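You operate a simulated robot arm through the tools that you are given. There is no shell and no other tool. Be economical: measure what you need, move in short steps, check, and stop when the job is done.

Carry out the task below with a simulated robot arm. There is one attempt and no reset: what you move stays moved.

TASK
Turn the angle knob to 60.
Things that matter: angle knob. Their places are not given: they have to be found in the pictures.

It is judged by the outcome, as a careful person would: the job done as asked, and still so three seconds after it is handed in. It fails if anything else is knocked over, pushed out of place, dropped, spilled or broken.

THE ROBOT
A 6-joint arm with a two-finger parallel gripper, fixed in place. Base frame: the origin is at the foot of the arm, x ahead of it, y to its left, z up. Lengths are in m, angles in rad, forces in N, time in s.
With the tool pointing down near the work surface it reaches from about 0.24 to 0.64 m from the base axis. Its first joint turns from -1.152 to 1.152 rad. Payload 2.7 kg.
Tool frame: the origin (TCP) lies between the finger pads and is the grasp point; the fingertips stand 0.023 m ahead of it; z points along the fingers, y is the line along which they close. The gripper opens to 0.094 m. The fingers are 0.038 m wide and 0.01 m thick; the gripper's body (0.054 by 0.096 m) begins 0.039 m behind the TCP.
Orientation is told as [roll, pitch, yaw] about the base's x, y, z axes, in that order, counted from this pose: with the fingers straight down and closing along the base's y, the tool's x points along the base's -x, its y along +y and its z along -z.

THE INTERFACE
- The arm moves only by the tool drive_tool. Its argument "moves" is a list of rows, each a list of 3 entries, a list of its own where there are three numbers: the turn, a rotation vector about the tool's x, y, z in units of 6 degrees (1.0 is 6 degrees), then the shift along the tool's x, y, z in units of 25 mm (1.0 is 25 mm), then the finger opening in m, from 0 to 0.094. In form: [[[ax, ay, az], [tx, ty, tz], gripper], ...]. A call has 1 to 20 rows; each row shifts and turns the commanded pose from where the row before left it, along the tool's axes as they then stand. A call with a number of a shift or a turn outside -1 to 1 is refused whole. A row lasts 0.2 s, in which the tool goes at most 0.05 m and 0.15 rad; a call with a longer step from one row to the next is refused whole, and so is a gripper value outside its range. A pose out of reach is approached as far as the arm can. The call stops where the force on the tool passes 40 N (or 10 N more than at its start, if that is more) or the arm is blocked; 0.2 s more then pass. The fingers move at their own pace (about 0.045 m/s each) and stop on an object; they squeeze with about 26 N. The grip force told is the motor's: it shows also when the fingers shut on nothing. Time passes only in rows, and 0.2 s behind the last, so rows that do not move let the fingers close. It gives the time, the measured TCP pose, the force on the tool (base axes), the opening and the grip force at its end, in the units of the frame above (readings bear some noise).
- Cameras (640 x 400 px; columns grow to the right, rows downward): "scene" is fixed at [0.0634, -0.4176, 1.4392]; the picture's right is [0.90, -0.45, 0.00], its down [-0.10, -0.20, -0.97] and it looks along [0.43, 0.87, -0.22] (base axes); focal length 324 px, centre (320, 200). "wrist" rides on the gripper at [-0.039, 0, -0.044] in the tool frame; the picture's right is [0.00, -1.00, 0.00], its down [0.97, 0.00, -0.24] and it looks along [0.24, 0.00, 0.97] (tool axes); focal length 218 px, centre (320, 200).
- camera(camera): a new picture of that camera. No time passes.
- probe_pixels(camera, pixels): for up to 12 pixels [column, row] of the newest picture of that camera ("zoom" is the newest enlarged one), the place [x, y, z] in the base frame of the surface seen there, good to about 0.002 m. No time passes.
- inspect(camera, box): a new picture of the part [left, top, right, bottom] of that camera's present view, enlarged. No time passes.
- hand_in(): hands the job in; it is judged then, once.

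Work in short steps. Measure before you move; look again where a grasp or a placing could have gone wrong, and mend it. You have 60 turns and 26 pictures in all, the two below and enlarged ones among them. Open the gripper and draw the arm clear of the work before you hand the job in, unless the task says otherwise; then end with one line.

The tools are called after "Emit:" as name(argument=value, ...) on one line, values as JSON. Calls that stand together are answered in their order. drive_tool: Moves the arm, as the interface text tells. Its arguments: {"type":"object","properties":{"moves":{"type":"array","items":{"type":"array"}}},"required":["moves"]} The other tools are called the same way: camera (camera) takes a picture; probe_pixels (camera, pixels) gives the place of the surface under pixels of a picture; inspect (camera, box) takes an enlarged picture of a part of a camera's view; hand_in () hands the job in.

At the start:

```text
time: 0.0
tool_pos: [0.2856, 0.1936, 1.244]
tool_rot: [-0.001, -0.004, 0.0]
ft_force: [0.4, 0.7, 0.8]
grip_width: 0.0943
grasp_force: 0.0
```

scene: 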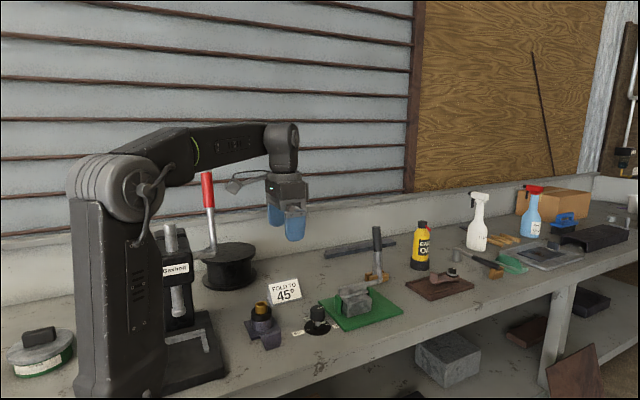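
wrist: 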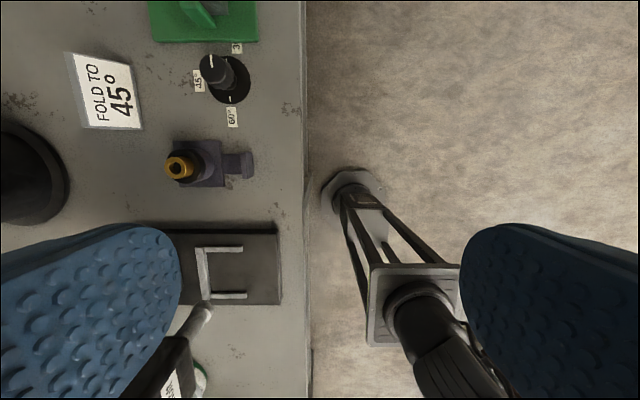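

The knob shows in the wrist picture near (222,78) with labels 30/45/60 around it. I enlarge it for detail.

Emit:
inspect(camera="wrist", box=[160, 30, 288, 130])

Emit:
inspect(camera="scene", box=[230, 270, 390, 370])

Emit:
probe_pixels(camera="wrist", pixels=[[198, 81], [237, 48], [232, 117], [211, 62], [230, 98], [222, 70], [243, 80], [218, 95], [176, 167], [120, 90]])

```text
4.00 times, centred on (224, 80) of wrist
```

zoom: 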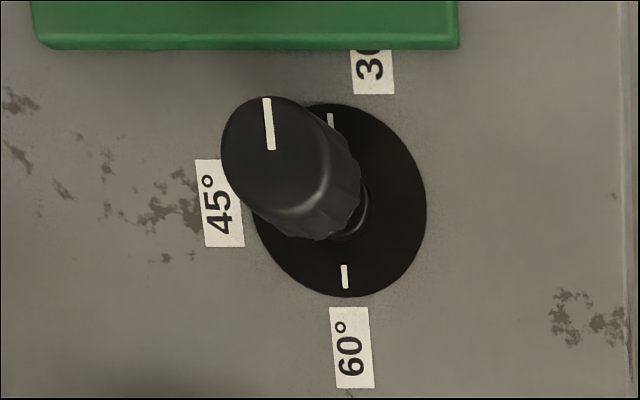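

```text
4.00 times, centred on (310, 320) of scene
```

zoom: 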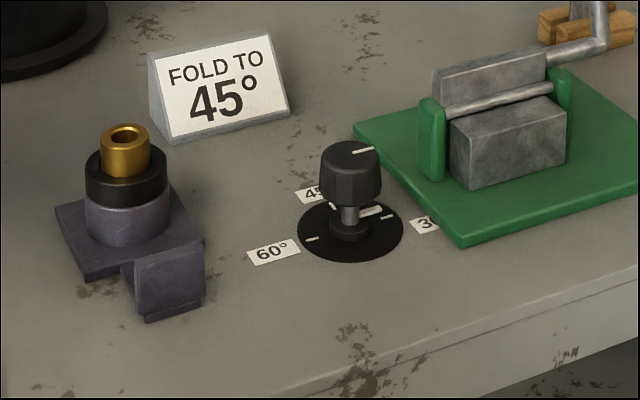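

```text
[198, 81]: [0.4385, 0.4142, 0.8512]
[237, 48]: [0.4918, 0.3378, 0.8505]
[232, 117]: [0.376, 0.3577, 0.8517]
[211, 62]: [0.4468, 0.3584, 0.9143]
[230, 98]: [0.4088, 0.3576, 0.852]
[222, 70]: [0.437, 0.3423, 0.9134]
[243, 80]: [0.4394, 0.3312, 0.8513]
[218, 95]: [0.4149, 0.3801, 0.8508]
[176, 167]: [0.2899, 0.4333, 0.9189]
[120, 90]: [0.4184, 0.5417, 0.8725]
```

The knob now points to 30. The surface probes at z≈0.851, not 0.897, so I cross-check using the scene picture and measure the knob.

Emit:
probe_pixels(camera="zoom", pixels=[[350, 152], [350, 143], [322, 155], [378, 155], [365, 150], [348, 190], [349, 213], [311, 239], [386, 217], [370, 211], [350, 258], [240, 300]])

Emit:
inspect(camera="wrist", box=[192, 45, 256, 109])

```text
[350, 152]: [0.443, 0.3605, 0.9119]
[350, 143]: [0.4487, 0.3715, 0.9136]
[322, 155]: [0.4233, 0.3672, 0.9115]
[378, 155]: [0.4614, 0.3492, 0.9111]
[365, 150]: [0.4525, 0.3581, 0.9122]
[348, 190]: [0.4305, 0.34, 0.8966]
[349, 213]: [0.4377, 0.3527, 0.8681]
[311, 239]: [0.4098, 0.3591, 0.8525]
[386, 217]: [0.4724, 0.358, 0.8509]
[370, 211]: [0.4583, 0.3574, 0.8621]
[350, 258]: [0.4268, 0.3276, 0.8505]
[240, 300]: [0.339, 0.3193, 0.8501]
```

```text
6.25 times, centred on (224, 77) of wrist
```

zoom: 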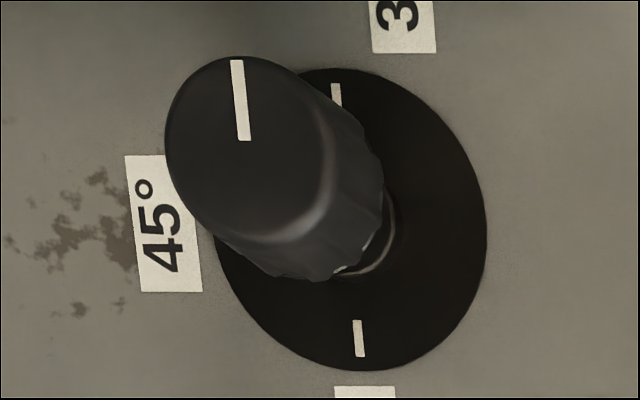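

Both views agree: the knob axis is at about (0.441, 0.357), top z 0.913, with the 30 mark toward +x and the 60 mark toward −x, via 45 at +y. I'll move above it, then turn the tool −90° beforehand so there's room to turn +180°.

Emit:
drive_tool(moves=[[[0, 0, 0], [-0.888, 0.934, 0], 0.07], [[0, 0, 0], [-0.888, 0.934, 0], 0.07], [[0, 0, 0], [-0.888, 0.934, 0], 0.07], [[0, 0, 0], [-0.888, 0.934, 0], 0.07], [[0, 0, 0], [-0.888, 0.934, 0], 0.07], [[0, 0, 0], [-0.888, 0.934, 0], 0.07], [[0, 0, 0], [-0.888, 0.934, 0], 0.07], [[0, 0, 0], [0, 0, 0], 0.07]])

Emit:
drive_tool(moves=[[[0, 0, 1], [0, 0, 0.6], 0.07], [[0, 0, 1], [0, 0, 0.6], 0.07], [[0, 0, 1], [0, 0, 0.6], 0.07], [[0, 0, 1], [0, 0, 0.6], 0.07], [[0, 0, 1], [0, 0, 0.6], 0.07], [[0, 0, 1], [0, 0, 0.6], 0.07], [[0, 0, 1], [0, 0, 0.6], 0.07], [[0, 0, 1], [0, 0, 0.6], 0.07], [[0, 0, 1], [0, 0, 0.6], 0.07], [[0, 0, 1], [0, 0, 0.6], 0.07], [[0, 0, 1], [0, 0, 0.6], 0.07], [[0, 0, 1], [0, 0, 0.6], 0.07], [[0, 0, 1], [0, 0, 0.6], 0.07], [[0, 0, 1], [0, 0, 0.6], 0.07], [[0, 0, 1], [0, 0, 0.6], 0.07], [[0, 0, 0], [0, 0, 0], 0.07]])

Emit:
camera(camera="wrist")

Emit:
camera(camera="scene")

```text
time: 1.8
tool_pos: [0.4174, 0.3348, 1.2349]
tool_rot: [-0.001, -0.003, 0.0]
ft_force: [-1.7, 0.1, 0.3]
grip_width: 0.0697
grasp_force: 0.0
out of reach, approached as far as the arm can: row 6, 7
```

```text
time: 5.2
tool_pos: [0.4177, 0.3344, 1.0108]
tool_rot: [0.002, 0.0, -1.572]
ft_force: [0.2, 0.5, 0.2]
grip_width: 0.0701
grasp_force: 0.0
```

```text
20 pictures are left
```

wrist: 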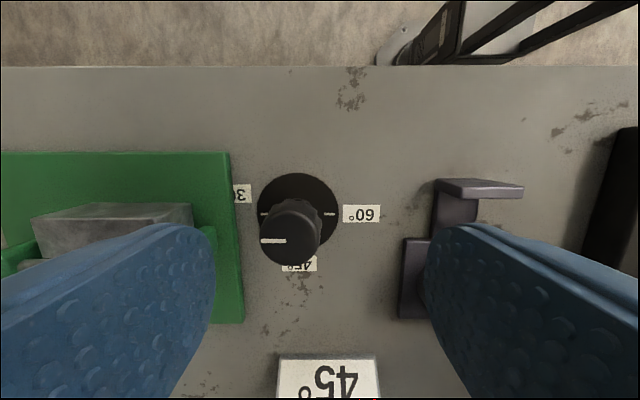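

```text
19 pictures are left
```

scene: 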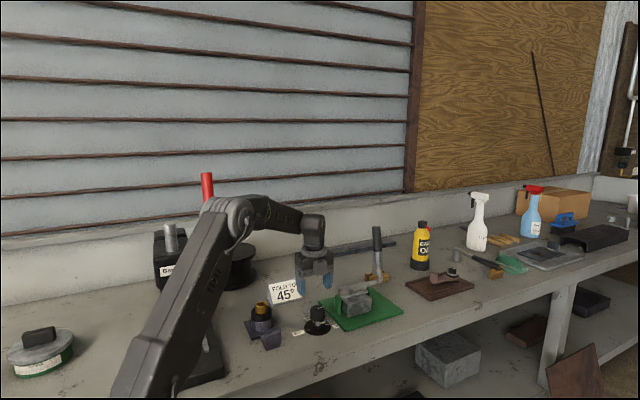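

The tool is at yaw −90°, about 20 mm off the knob. I probe the disc and knob here to refine the centre.

Emit:
probe_pixels(camera="wrist", pixels=[[290, 240], [263, 240], [284, 240], [317, 240], [290, 263], [298, 174], [261, 214], [329, 214], [337, 212], [318, 215], [285, 178], [310, 178]])

Emit:
inspect(camera="wrist", box=[240, 160, 360, 280])

```text
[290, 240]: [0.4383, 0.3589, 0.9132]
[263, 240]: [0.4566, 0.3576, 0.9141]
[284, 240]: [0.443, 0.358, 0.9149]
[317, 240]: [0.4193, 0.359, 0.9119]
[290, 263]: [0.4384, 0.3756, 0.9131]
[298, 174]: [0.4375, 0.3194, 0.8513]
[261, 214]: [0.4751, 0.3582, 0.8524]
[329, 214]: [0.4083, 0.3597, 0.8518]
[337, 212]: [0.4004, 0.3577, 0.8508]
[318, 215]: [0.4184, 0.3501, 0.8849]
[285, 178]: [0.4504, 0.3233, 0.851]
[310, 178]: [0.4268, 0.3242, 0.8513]
```

```text
3.33 times, centred on (300, 220) of wrist
```

zoom: 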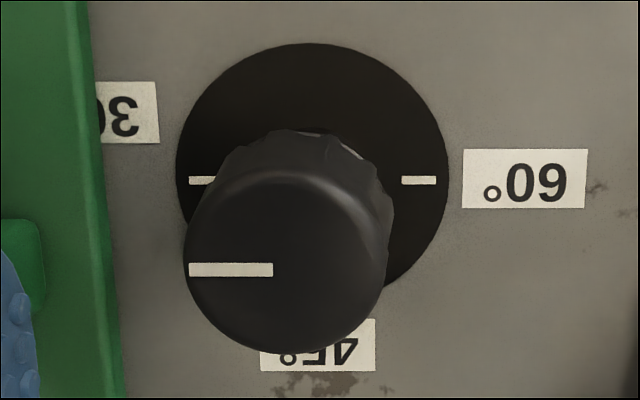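

The disc edges give the centre as (0.439, 0.358), and the pointer sits on the 30 tick. I centre on it and go down to TCP z≈0.902.

Emit:
drive_tool(moves=[[[0, 0, 0], [0.945, 0.85, 0], 0.07], [[0, 0, 0], [0, 0, 0.9], 0.064], [[0, 0, 0], [0, 0, 0.9], 0.064], [[0, 0, 0], [0, 0, 0.9], 0.064], [[0, 0, 0], [0, 0, 0.9], 0.064], [[0, 0, 0], [0, 0, 0.75], 0.064], [[0, 0, 0], [0, 0, 0], 0.064]])

Emit:
camera(camera="wrist")

Emit:
inspect(camera="scene", box=[230, 250, 390, 350])

```text
time: 6.8
tool_pos: [0.4406, 0.3573, 0.8993]
tool_rot: [0.002, 0.001, -1.57]
ft_force: [0.5, -0.1, 0.3]
grip_width: 0.0641
grasp_force: 0.0
```

```text
17 pictures are left
```

wrist: 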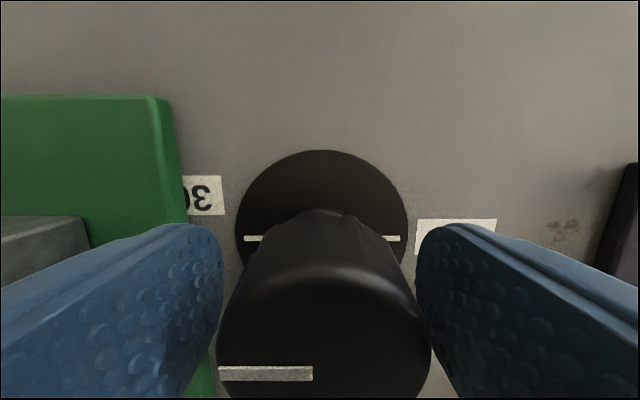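

```text
4.00 times, centred on (310, 300) of scene
```

zoom: 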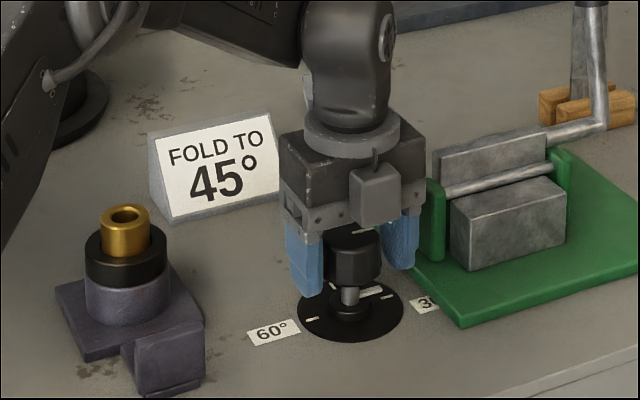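

The knob is centred between the fingers (column ~323). I close on it and start with a 60° turn.

Emit:
drive_tool(moves=[[[0, 0, 0], [0, 0, 0], 0.03], [[0, 0, 0], [0, 0, 0], 0.03], [[0, 0, 0], [0, 0, 0], 0.03], [[0, 0, 0], [0, 0, 0], 0.03]])

Emit:
drive_tool(moves=[[[0, 0, -1], [0, 0, 0], 0.03], [[0, 0, -1], [0, 0, 0], 0.03], [[0, 0, -1], [0, 0, 0], 0.03], [[0, 0, -1], [0, 0, 0], 0.03], [[0, 0, -1], [0, 0, 0], 0.03], [[0, 0, -1], [0, 0, 0], 0.03], [[0, 0, -1], [0, 0, 0], 0.03], [[0, 0, -1], [0, 0, 0], 0.03], [[0, 0, -1], [0, 0, 0], 0.03], [[0, 0, -1], [0, 0, 0], 0.03]])

Emit:
camera(camera="wrist")

```text
time: 7.8
tool_pos: [0.4397, 0.3575, 0.9018]
tool_rot: [0.002, -0.001, -1.573]
ft_force: [-5.9, -0.8, 2.0]
grip_width: 0.0457
grasp_force: 44.7
```

```text
time: 10.1
tool_pos: [0.4422, 0.3594, 0.9013]
tool_rot: [0.007, -0.007, -0.522]
ft_force: [10.0, 5.8, -5.7]
grip_width: 0.0459
grasp_force: 45.1
stopped in row 10: the force on the tool passed its limit (the readings are from after the stop); the commanded pose is now the measured one
```

```text
15 pictures are left
```

wrist: 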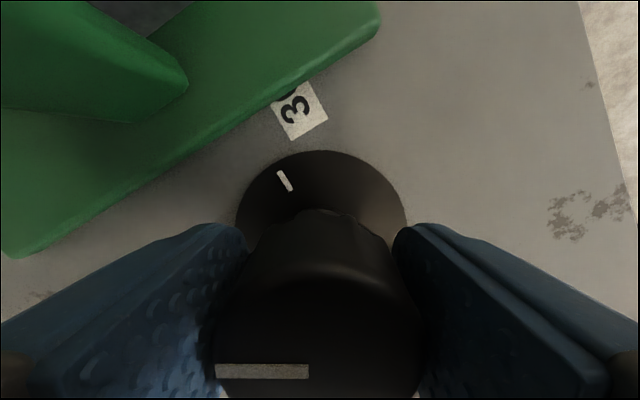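

The knob turned the full 60° with the gripper (its line still sits level in the wrist view), but side force built up. I release, recentre and regrip.

Emit:
drive_tool(moves=[[[0, 0, 0], [0, 0, 0], 0.06], [[0, 0, 0], [0, 0, 0], 0.06], [[0, 0, 0], [0.065, -0.1, 0], 0.06], [[0, 0, 0], [0, 0, 0], 0.06]])

Emit:
camera(camera="wrist")

```text
time: 11.1
tool_pos: [0.4387, 0.3575, 0.9017]
tool_rot: [0.005, -0.005, -0.523]
ft_force: [0.3, 0.0, -0.1]
grip_width: 0.0602
grasp_force: 0.1
```

```text
14 pictures are left
```

wrist: 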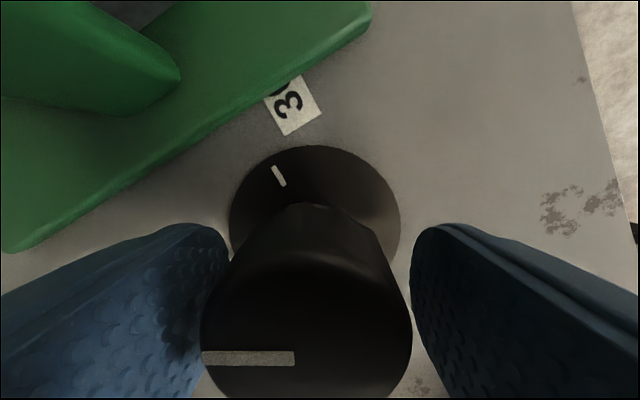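

The knob sits at column ~306, which puts its centre about 2.6 mm toward +tool y, near (0.440, 0.3597). I correct for that, regrip and turn in smaller chunks.

Emit:
drive_tool(moves=[[[0, 0, 0], [0, 0.1, 0], 0.06], [[0, 0, 0], [0, 0, 0], 0.03], [[0, 0, 0], [0, 0, 0], 0.03], [[0, 0, 0], [0, 0, 0], 0.03], [[0, 0, 0], [0, 0, 0], 0.03]])

Emit:
drive_tool(moves=[[[0, 0, -1], [0, 0, 0], 0.03], [[0, 0, -1], [0, 0, 0], 0.03], [[0, 0, -1], [0, 0, 0], 0.03], [[0, 0, -1], [0, 0, 0], 0.03], [[0, 0, -1], [0, 0, 0], 0.03], [[0, 0, -1], [0, 0, 0], 0.03], [[0, 0, -1], [0, 0, 0], 0.03], [[0, 0, -1], [0, 0, 0], 0.03], [[0, 0, -1], [0, 0, 0], 0.03], [[0, 0, -1], [0, 0, 0], 0.03]])

Emit:
camera(camera="wrist")

```text
time: 12.3
tool_pos: [0.441, 0.3589, 0.9025]
tool_rot: [0.008, -0.006, -0.524]
ft_force: [3.5, 4.1, 0.7]
grip_width: 0.0459
grasp_force: 45.3
```

```text
time: 14.5
tool_pos: [0.441, 0.3598, 0.9027]
tool_rot: [0.001, -0.011, 0.526]
ft_force: [11.0, 18.0, 3.5]
grip_width: 0.0458
grasp_force: 44.9
```

```text
13 pictures are left
```

wrist: 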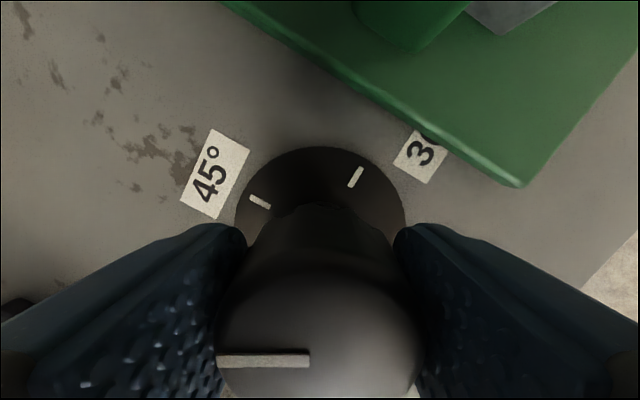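

120° done with the line still level in the wrist view. Side force is 21 N, so I release and check the centring again.

Emit:
drive_tool(moves=[[[0, 0, 0], [0, 0, 0], 0.06], [[0, 0, 0], [0, 0, 0], 0.06], [[0, 0, 0], [0, 0, 0], 0.06]])

Emit:
camera(camera="wrist")

```text
time: 15.3
tool_pos: [0.4399, 0.3601, 0.9017]
tool_rot: [-0.002, -0.008, 0.523]
ft_force: [0.8, -1.0, -0.1]
grip_width: 0.0601
grasp_force: 0.2
```

```text
12 pictures are left
```

wrist: 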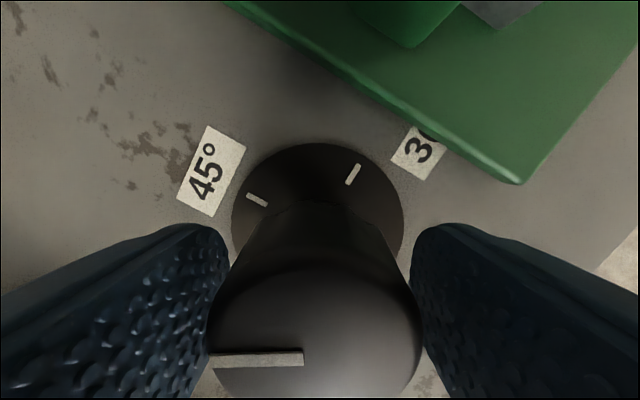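

It is nearly centred (column ~315). I nudge 1 mm, regrip and make the last 60° turn.

Emit:
drive_tool(moves=[[[0, 0, 0], [0, 0.04, 0], 0.06], [[0, 0, 0], [0, 0, 0], 0.03], [[0, 0, 0], [0, 0, 0], 0.03], [[0, 0, 0], [0, 0, 0], 0.03], [[0, 0, 0], [0, 0, 0], 0.03]])

Emit:
drive_tool(moves=[[[0, 0, -1], [0, 0, 0], 0.03], [[0, 0, -1], [0, 0, 0], 0.03], [[0, 0, -1], [0, 0, 0], 0.03], [[0, 0, -1], [0, 0, 0], 0.03], [[0, 0, -1], [0, 0, 0], 0.03], [[0, 0, -1], [0, 0, 0], 0.03], [[0, 0, -1], [0, 0, 0], 0.03], [[0, 0, -1], [0, 0, 0], 0.03], [[0, 0, -1], [0, 0, 0], 0.03], [[0, 0, -1], [0, 0, 0], 0.03]])

Emit:
camera(camera="wrist")

```text
time: 16.5
tool_pos: [0.4399, 0.3601, 0.9023]
tool_rot: [-0.001, -0.008, 0.524]
ft_force: [0.4, -1.9, 1.0]
grip_width: 0.0459
grasp_force: 45.2
```

```text
time: 18.7
tool_pos: [0.4404, 0.3597, 0.9023]
tool_rot: [-0.01, -0.007, 1.571]
ft_force: [14.6, -5.3, 6.5]
grip_width: 0.046
grasp_force: 45.3
```

```text
11 pictures are left
```

wrist: 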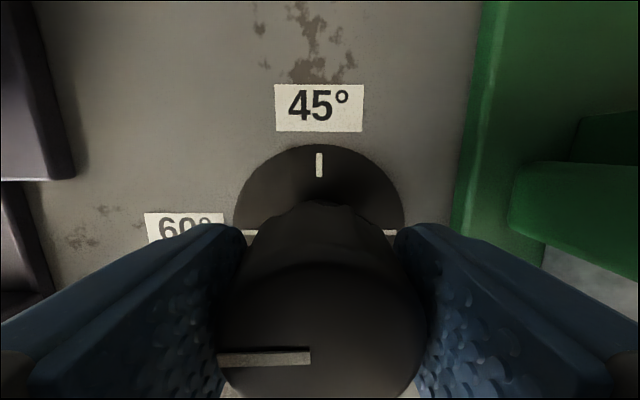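

The pointer is at 60 but looks 2–3° short: its line runs from (218,361) to (310,356). I release, rise straight up and measure accurately.

Emit:
drive_tool(moves=[[[0, 0, 0], [0, 0, 0], 0.062], [[0, 0, 0], [0, 0, 0], 0.062], [[0, 0, 0], [0, 0, 0], 0.062], [[0, 0, 0], [0, 0, -1], 0.062], [[0, 0, 0], [0, 0, -1], 0.062], [[0, 0, 0], [0, 0, -1], 0.062], [[0, 0, 0], [0, 0, -1], 0.062], [[0, 0, 0], [0, 0, 0], 0.062]])

Emit:
inspect(camera="wrist", box=[260, 140, 380, 260])

```text
time: 20.5
tool_pos: [0.438, 0.3591, 1.0031]
tool_rot: [-0.006, -0.002, 1.571]
ft_force: [-0.1, 0.5, 0.5]
grip_width: 0.0621
grasp_force: 0.0
```

```text
3.33 times, centred on (320, 200) of wrist
```

zoom: 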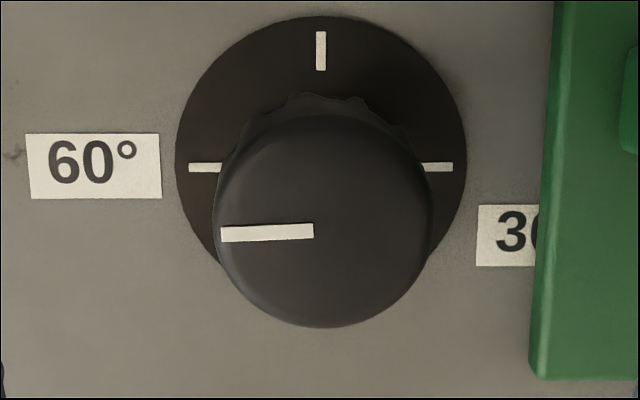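

The line is tilted about 3° (221,235 → 313,230) against level ticks, so it is about 3° short. I go back down, regrip and add ~3°.

Emit:
drive_tool(moves=[[[0, 0, 0], [0, 0, 1], 0.062], [[0, 0, 0], [0, 0, 1], 0.062], [[0, 0, 0], [0, 0, 1], 0.062], [[0, 0, 0], [0, 0, 1], 0.062], [[0, 0, 0], [0, 0, 0], 0.062], [[0, 0, 0], [0, 0, 0], 0.03], [[0, 0, 0], [0, 0, 0], 0.03], [[0, 0, 0], [0, 0, 0], 0.03], [[0, 0, 0], [0, 0, 0], 0.03], [[0, 0, -0.3], [0, 0, 0], 0.03], [[0, 0, -0.27], [0, 0, 0], 0.03], [[0, 0, 0], [0, 0, 0], 0.03], [[0, 0, 0], [0, 0, 0], 0.062], [[0, 0, 0], [0, 0, 0], 0.062], [[0, 0, 0], [0, 0, 0], 0.062], [[0, 0, 0], [0, 0, -1], 0.062], [[0, 0, 0], [0, 0, -1], 0.062], [[0, 0, 0], [0, 0, -1], 0.062], [[0, 0, 0], [0, 0, -1], 0.062], [[0, 0, 0], [0, 0, 0], 0.062]])

Emit:
inspect(camera="wrist", box=[260, 140, 380, 260])

```text
time: 24.7
tool_pos: [0.4403, 0.3599, 1.0035]
tool_rot: [-0.009, -0.003, 1.631]
ft_force: [0.5, -0.3, 0.2]
grip_width: 0.0618
grasp_force: 0.0
```

```text
3.33 times, centred on (320, 200) of wrist
```

zoom: 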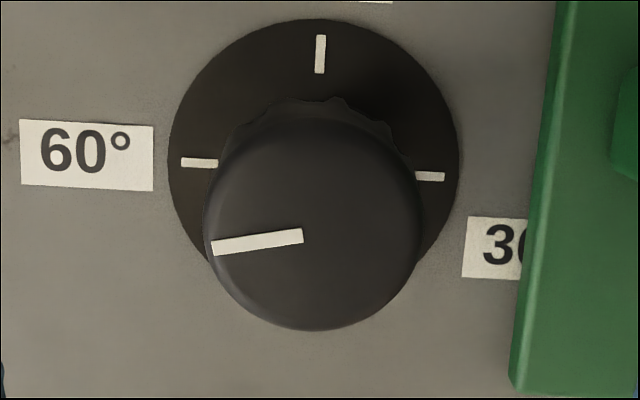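

I had the sense wrong: 45 is at the top of this view, so the pointer's left end being lower means it overshot. It is now about 11.5° past 60, and part of that came from closing the fingers. I regrip and look at the angle while gripped before turning back.

Emit:
drive_tool(moves=[[[0, 0, 0], [0, 0.03, 1], 0.062], [[0, 0, 0], [0, 0, 1], 0.062], [[0, 0, 0], [0, 0, 1], 0.062], [[0, 0, 0], [0, 0, 1], 0.062], [[0, 0, 0], [0, 0, 0], 0.062], [[0, 0, 0], [0, 0, 0], 0.03], [[0, 0, 0], [0, 0, 0], 0.03], [[0, 0, 0], [0, 0, 0], 0.03], [[0, 0, 0], [0, 0, 0], 0.03]])

Emit:
camera(camera="wrist")

```text
time: 26.7
tool_pos: [0.4398, 0.3594, 0.9022]
tool_rot: [-0.009, -0.003, 1.631]
ft_force: [12.7, 2.5, -7.7]
grip_width: 0.0451
grasp_force: 44.7
```

```text
8 pictures are left
```

wrist: 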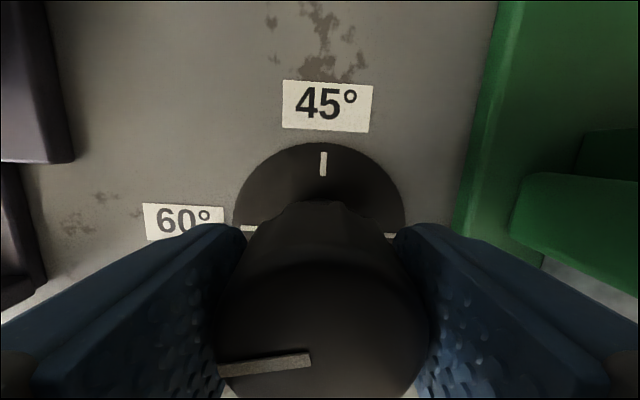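

While gripped the tilt is still ~8.2°, plus 3.4° of tool yaw, so about 11.6° over. I turn back 11.6°, then look before releasing.

Emit:
drive_tool(moves=[[[0, 0, 0.65], [0, 0, 0], 0.03], [[0, 0, 0.65], [0, 0, 0], 0.03], [[0, 0, 0.63], [0, 0, 0], 0.03], [[0, 0, 0], [0, 0, 0], 0.03]])

Emit:
camera(camera="wrist")

```text
time: 27.7
tool_pos: [0.4396, 0.3586, 0.9013]
tool_rot: [-0.007, -0.004, 1.426]
ft_force: [24.1, -0.2, -8.9]
grip_width: 0.0455
grasp_force: 45.4
```

```text
7 pictures are left
```

wrist: 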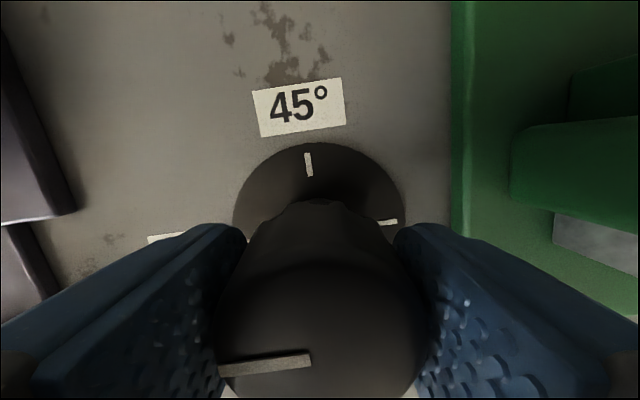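

Tilt ~8° now cancels the tool yaw of −8.3°, so the pointer should lie on the 60 tick. I release, rise, and turn the camera back to yaw ≈ 90°.

Emit:
drive_tool(moves=[[[0, 0, 0], [0, 0, 0], 0.062], [[0, 0, 0], [0, 0, 0], 0.062], [[0, 0, 0], [0, 0, 0], 0.062], [[0, 0, 0], [0, 0, -1], 0.062], [[0, 0, 0], [0, 0, -1], 0.062], [[0, 0, 0], [0, 0, -1], 0.062], [[0, 0, 0], [0, 0, -1], 0.062], [[0, 0, -0.7], [0, 0, -0.5], 0.062], [[0, 0, -0.68], [0, 0, 0], 0.062], [[0, 0, 0], [0, 0, 0], 0.062]])

Emit:
inspect(camera="wrist", box=[260, 140, 380, 260])

```text
time: 29.9
tool_pos: [0.4374, 0.3595, 1.0141]
tool_rot: [-0.009, -0.001, 1.574]
ft_force: [0.3, -0.8, 0.2]
grip_width: 0.0621
grasp_force: 0.1
```

```text
3.33 times, centred on (320, 200) of wrist
```

zoom: 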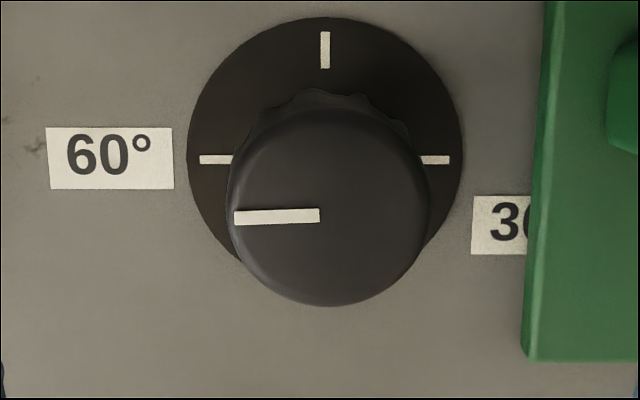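

The pointer now lies along the 60 tick, within ~1.5°. I raise the arm clear and check the scene once.

Emit:
drive_tool(moves=[[[0, 0, 0], [0, 0, -1], 0.07], [[0, 0, 0], [0, 0, -1], 0.08], [[0, 0, 0], [0, 0, -1], 0.09], [[0, 0, 0], [0, 0, -1], 0.09], [[0, 0, 0], [0, 0, -1], 0.09], [[0, 0, 0], [0, 0, -1], 0.09], [[0, 0, 0], [0, 0, 0], 0.09]])

Emit:
inspect(camera="scene", box=[230, 250, 390, 350])

```text
time: 31.5
tool_pos: [0.4374, 0.3605, 1.1638]
tool_rot: [-0.009, -0.002, 1.573]
ft_force: [0.6, 0.3, -0.1]
grip_width: 0.09
grasp_force: 0.1
```

```text
4.00 times, centred on (310, 300) of scene
```

zoom: 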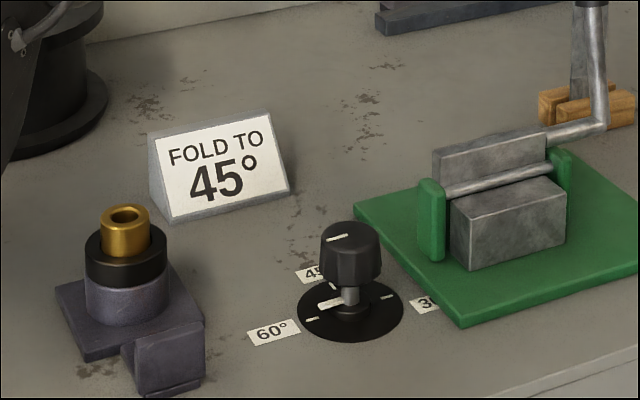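

The scene view agrees: the knob's lower pointer is over the 60 tick, and nothing else has moved. I hand in.

Emit:
hand_in()

```text
The job is handed in.
```

The angle knob is turned from 30 to 60, with its pointer within about 1.5° of the 60 mark; nothing else was moved, and the arm is clear with the gripper open. The sign beside the knob says "FOLD TO 45°", but I followed your instruction of 60.
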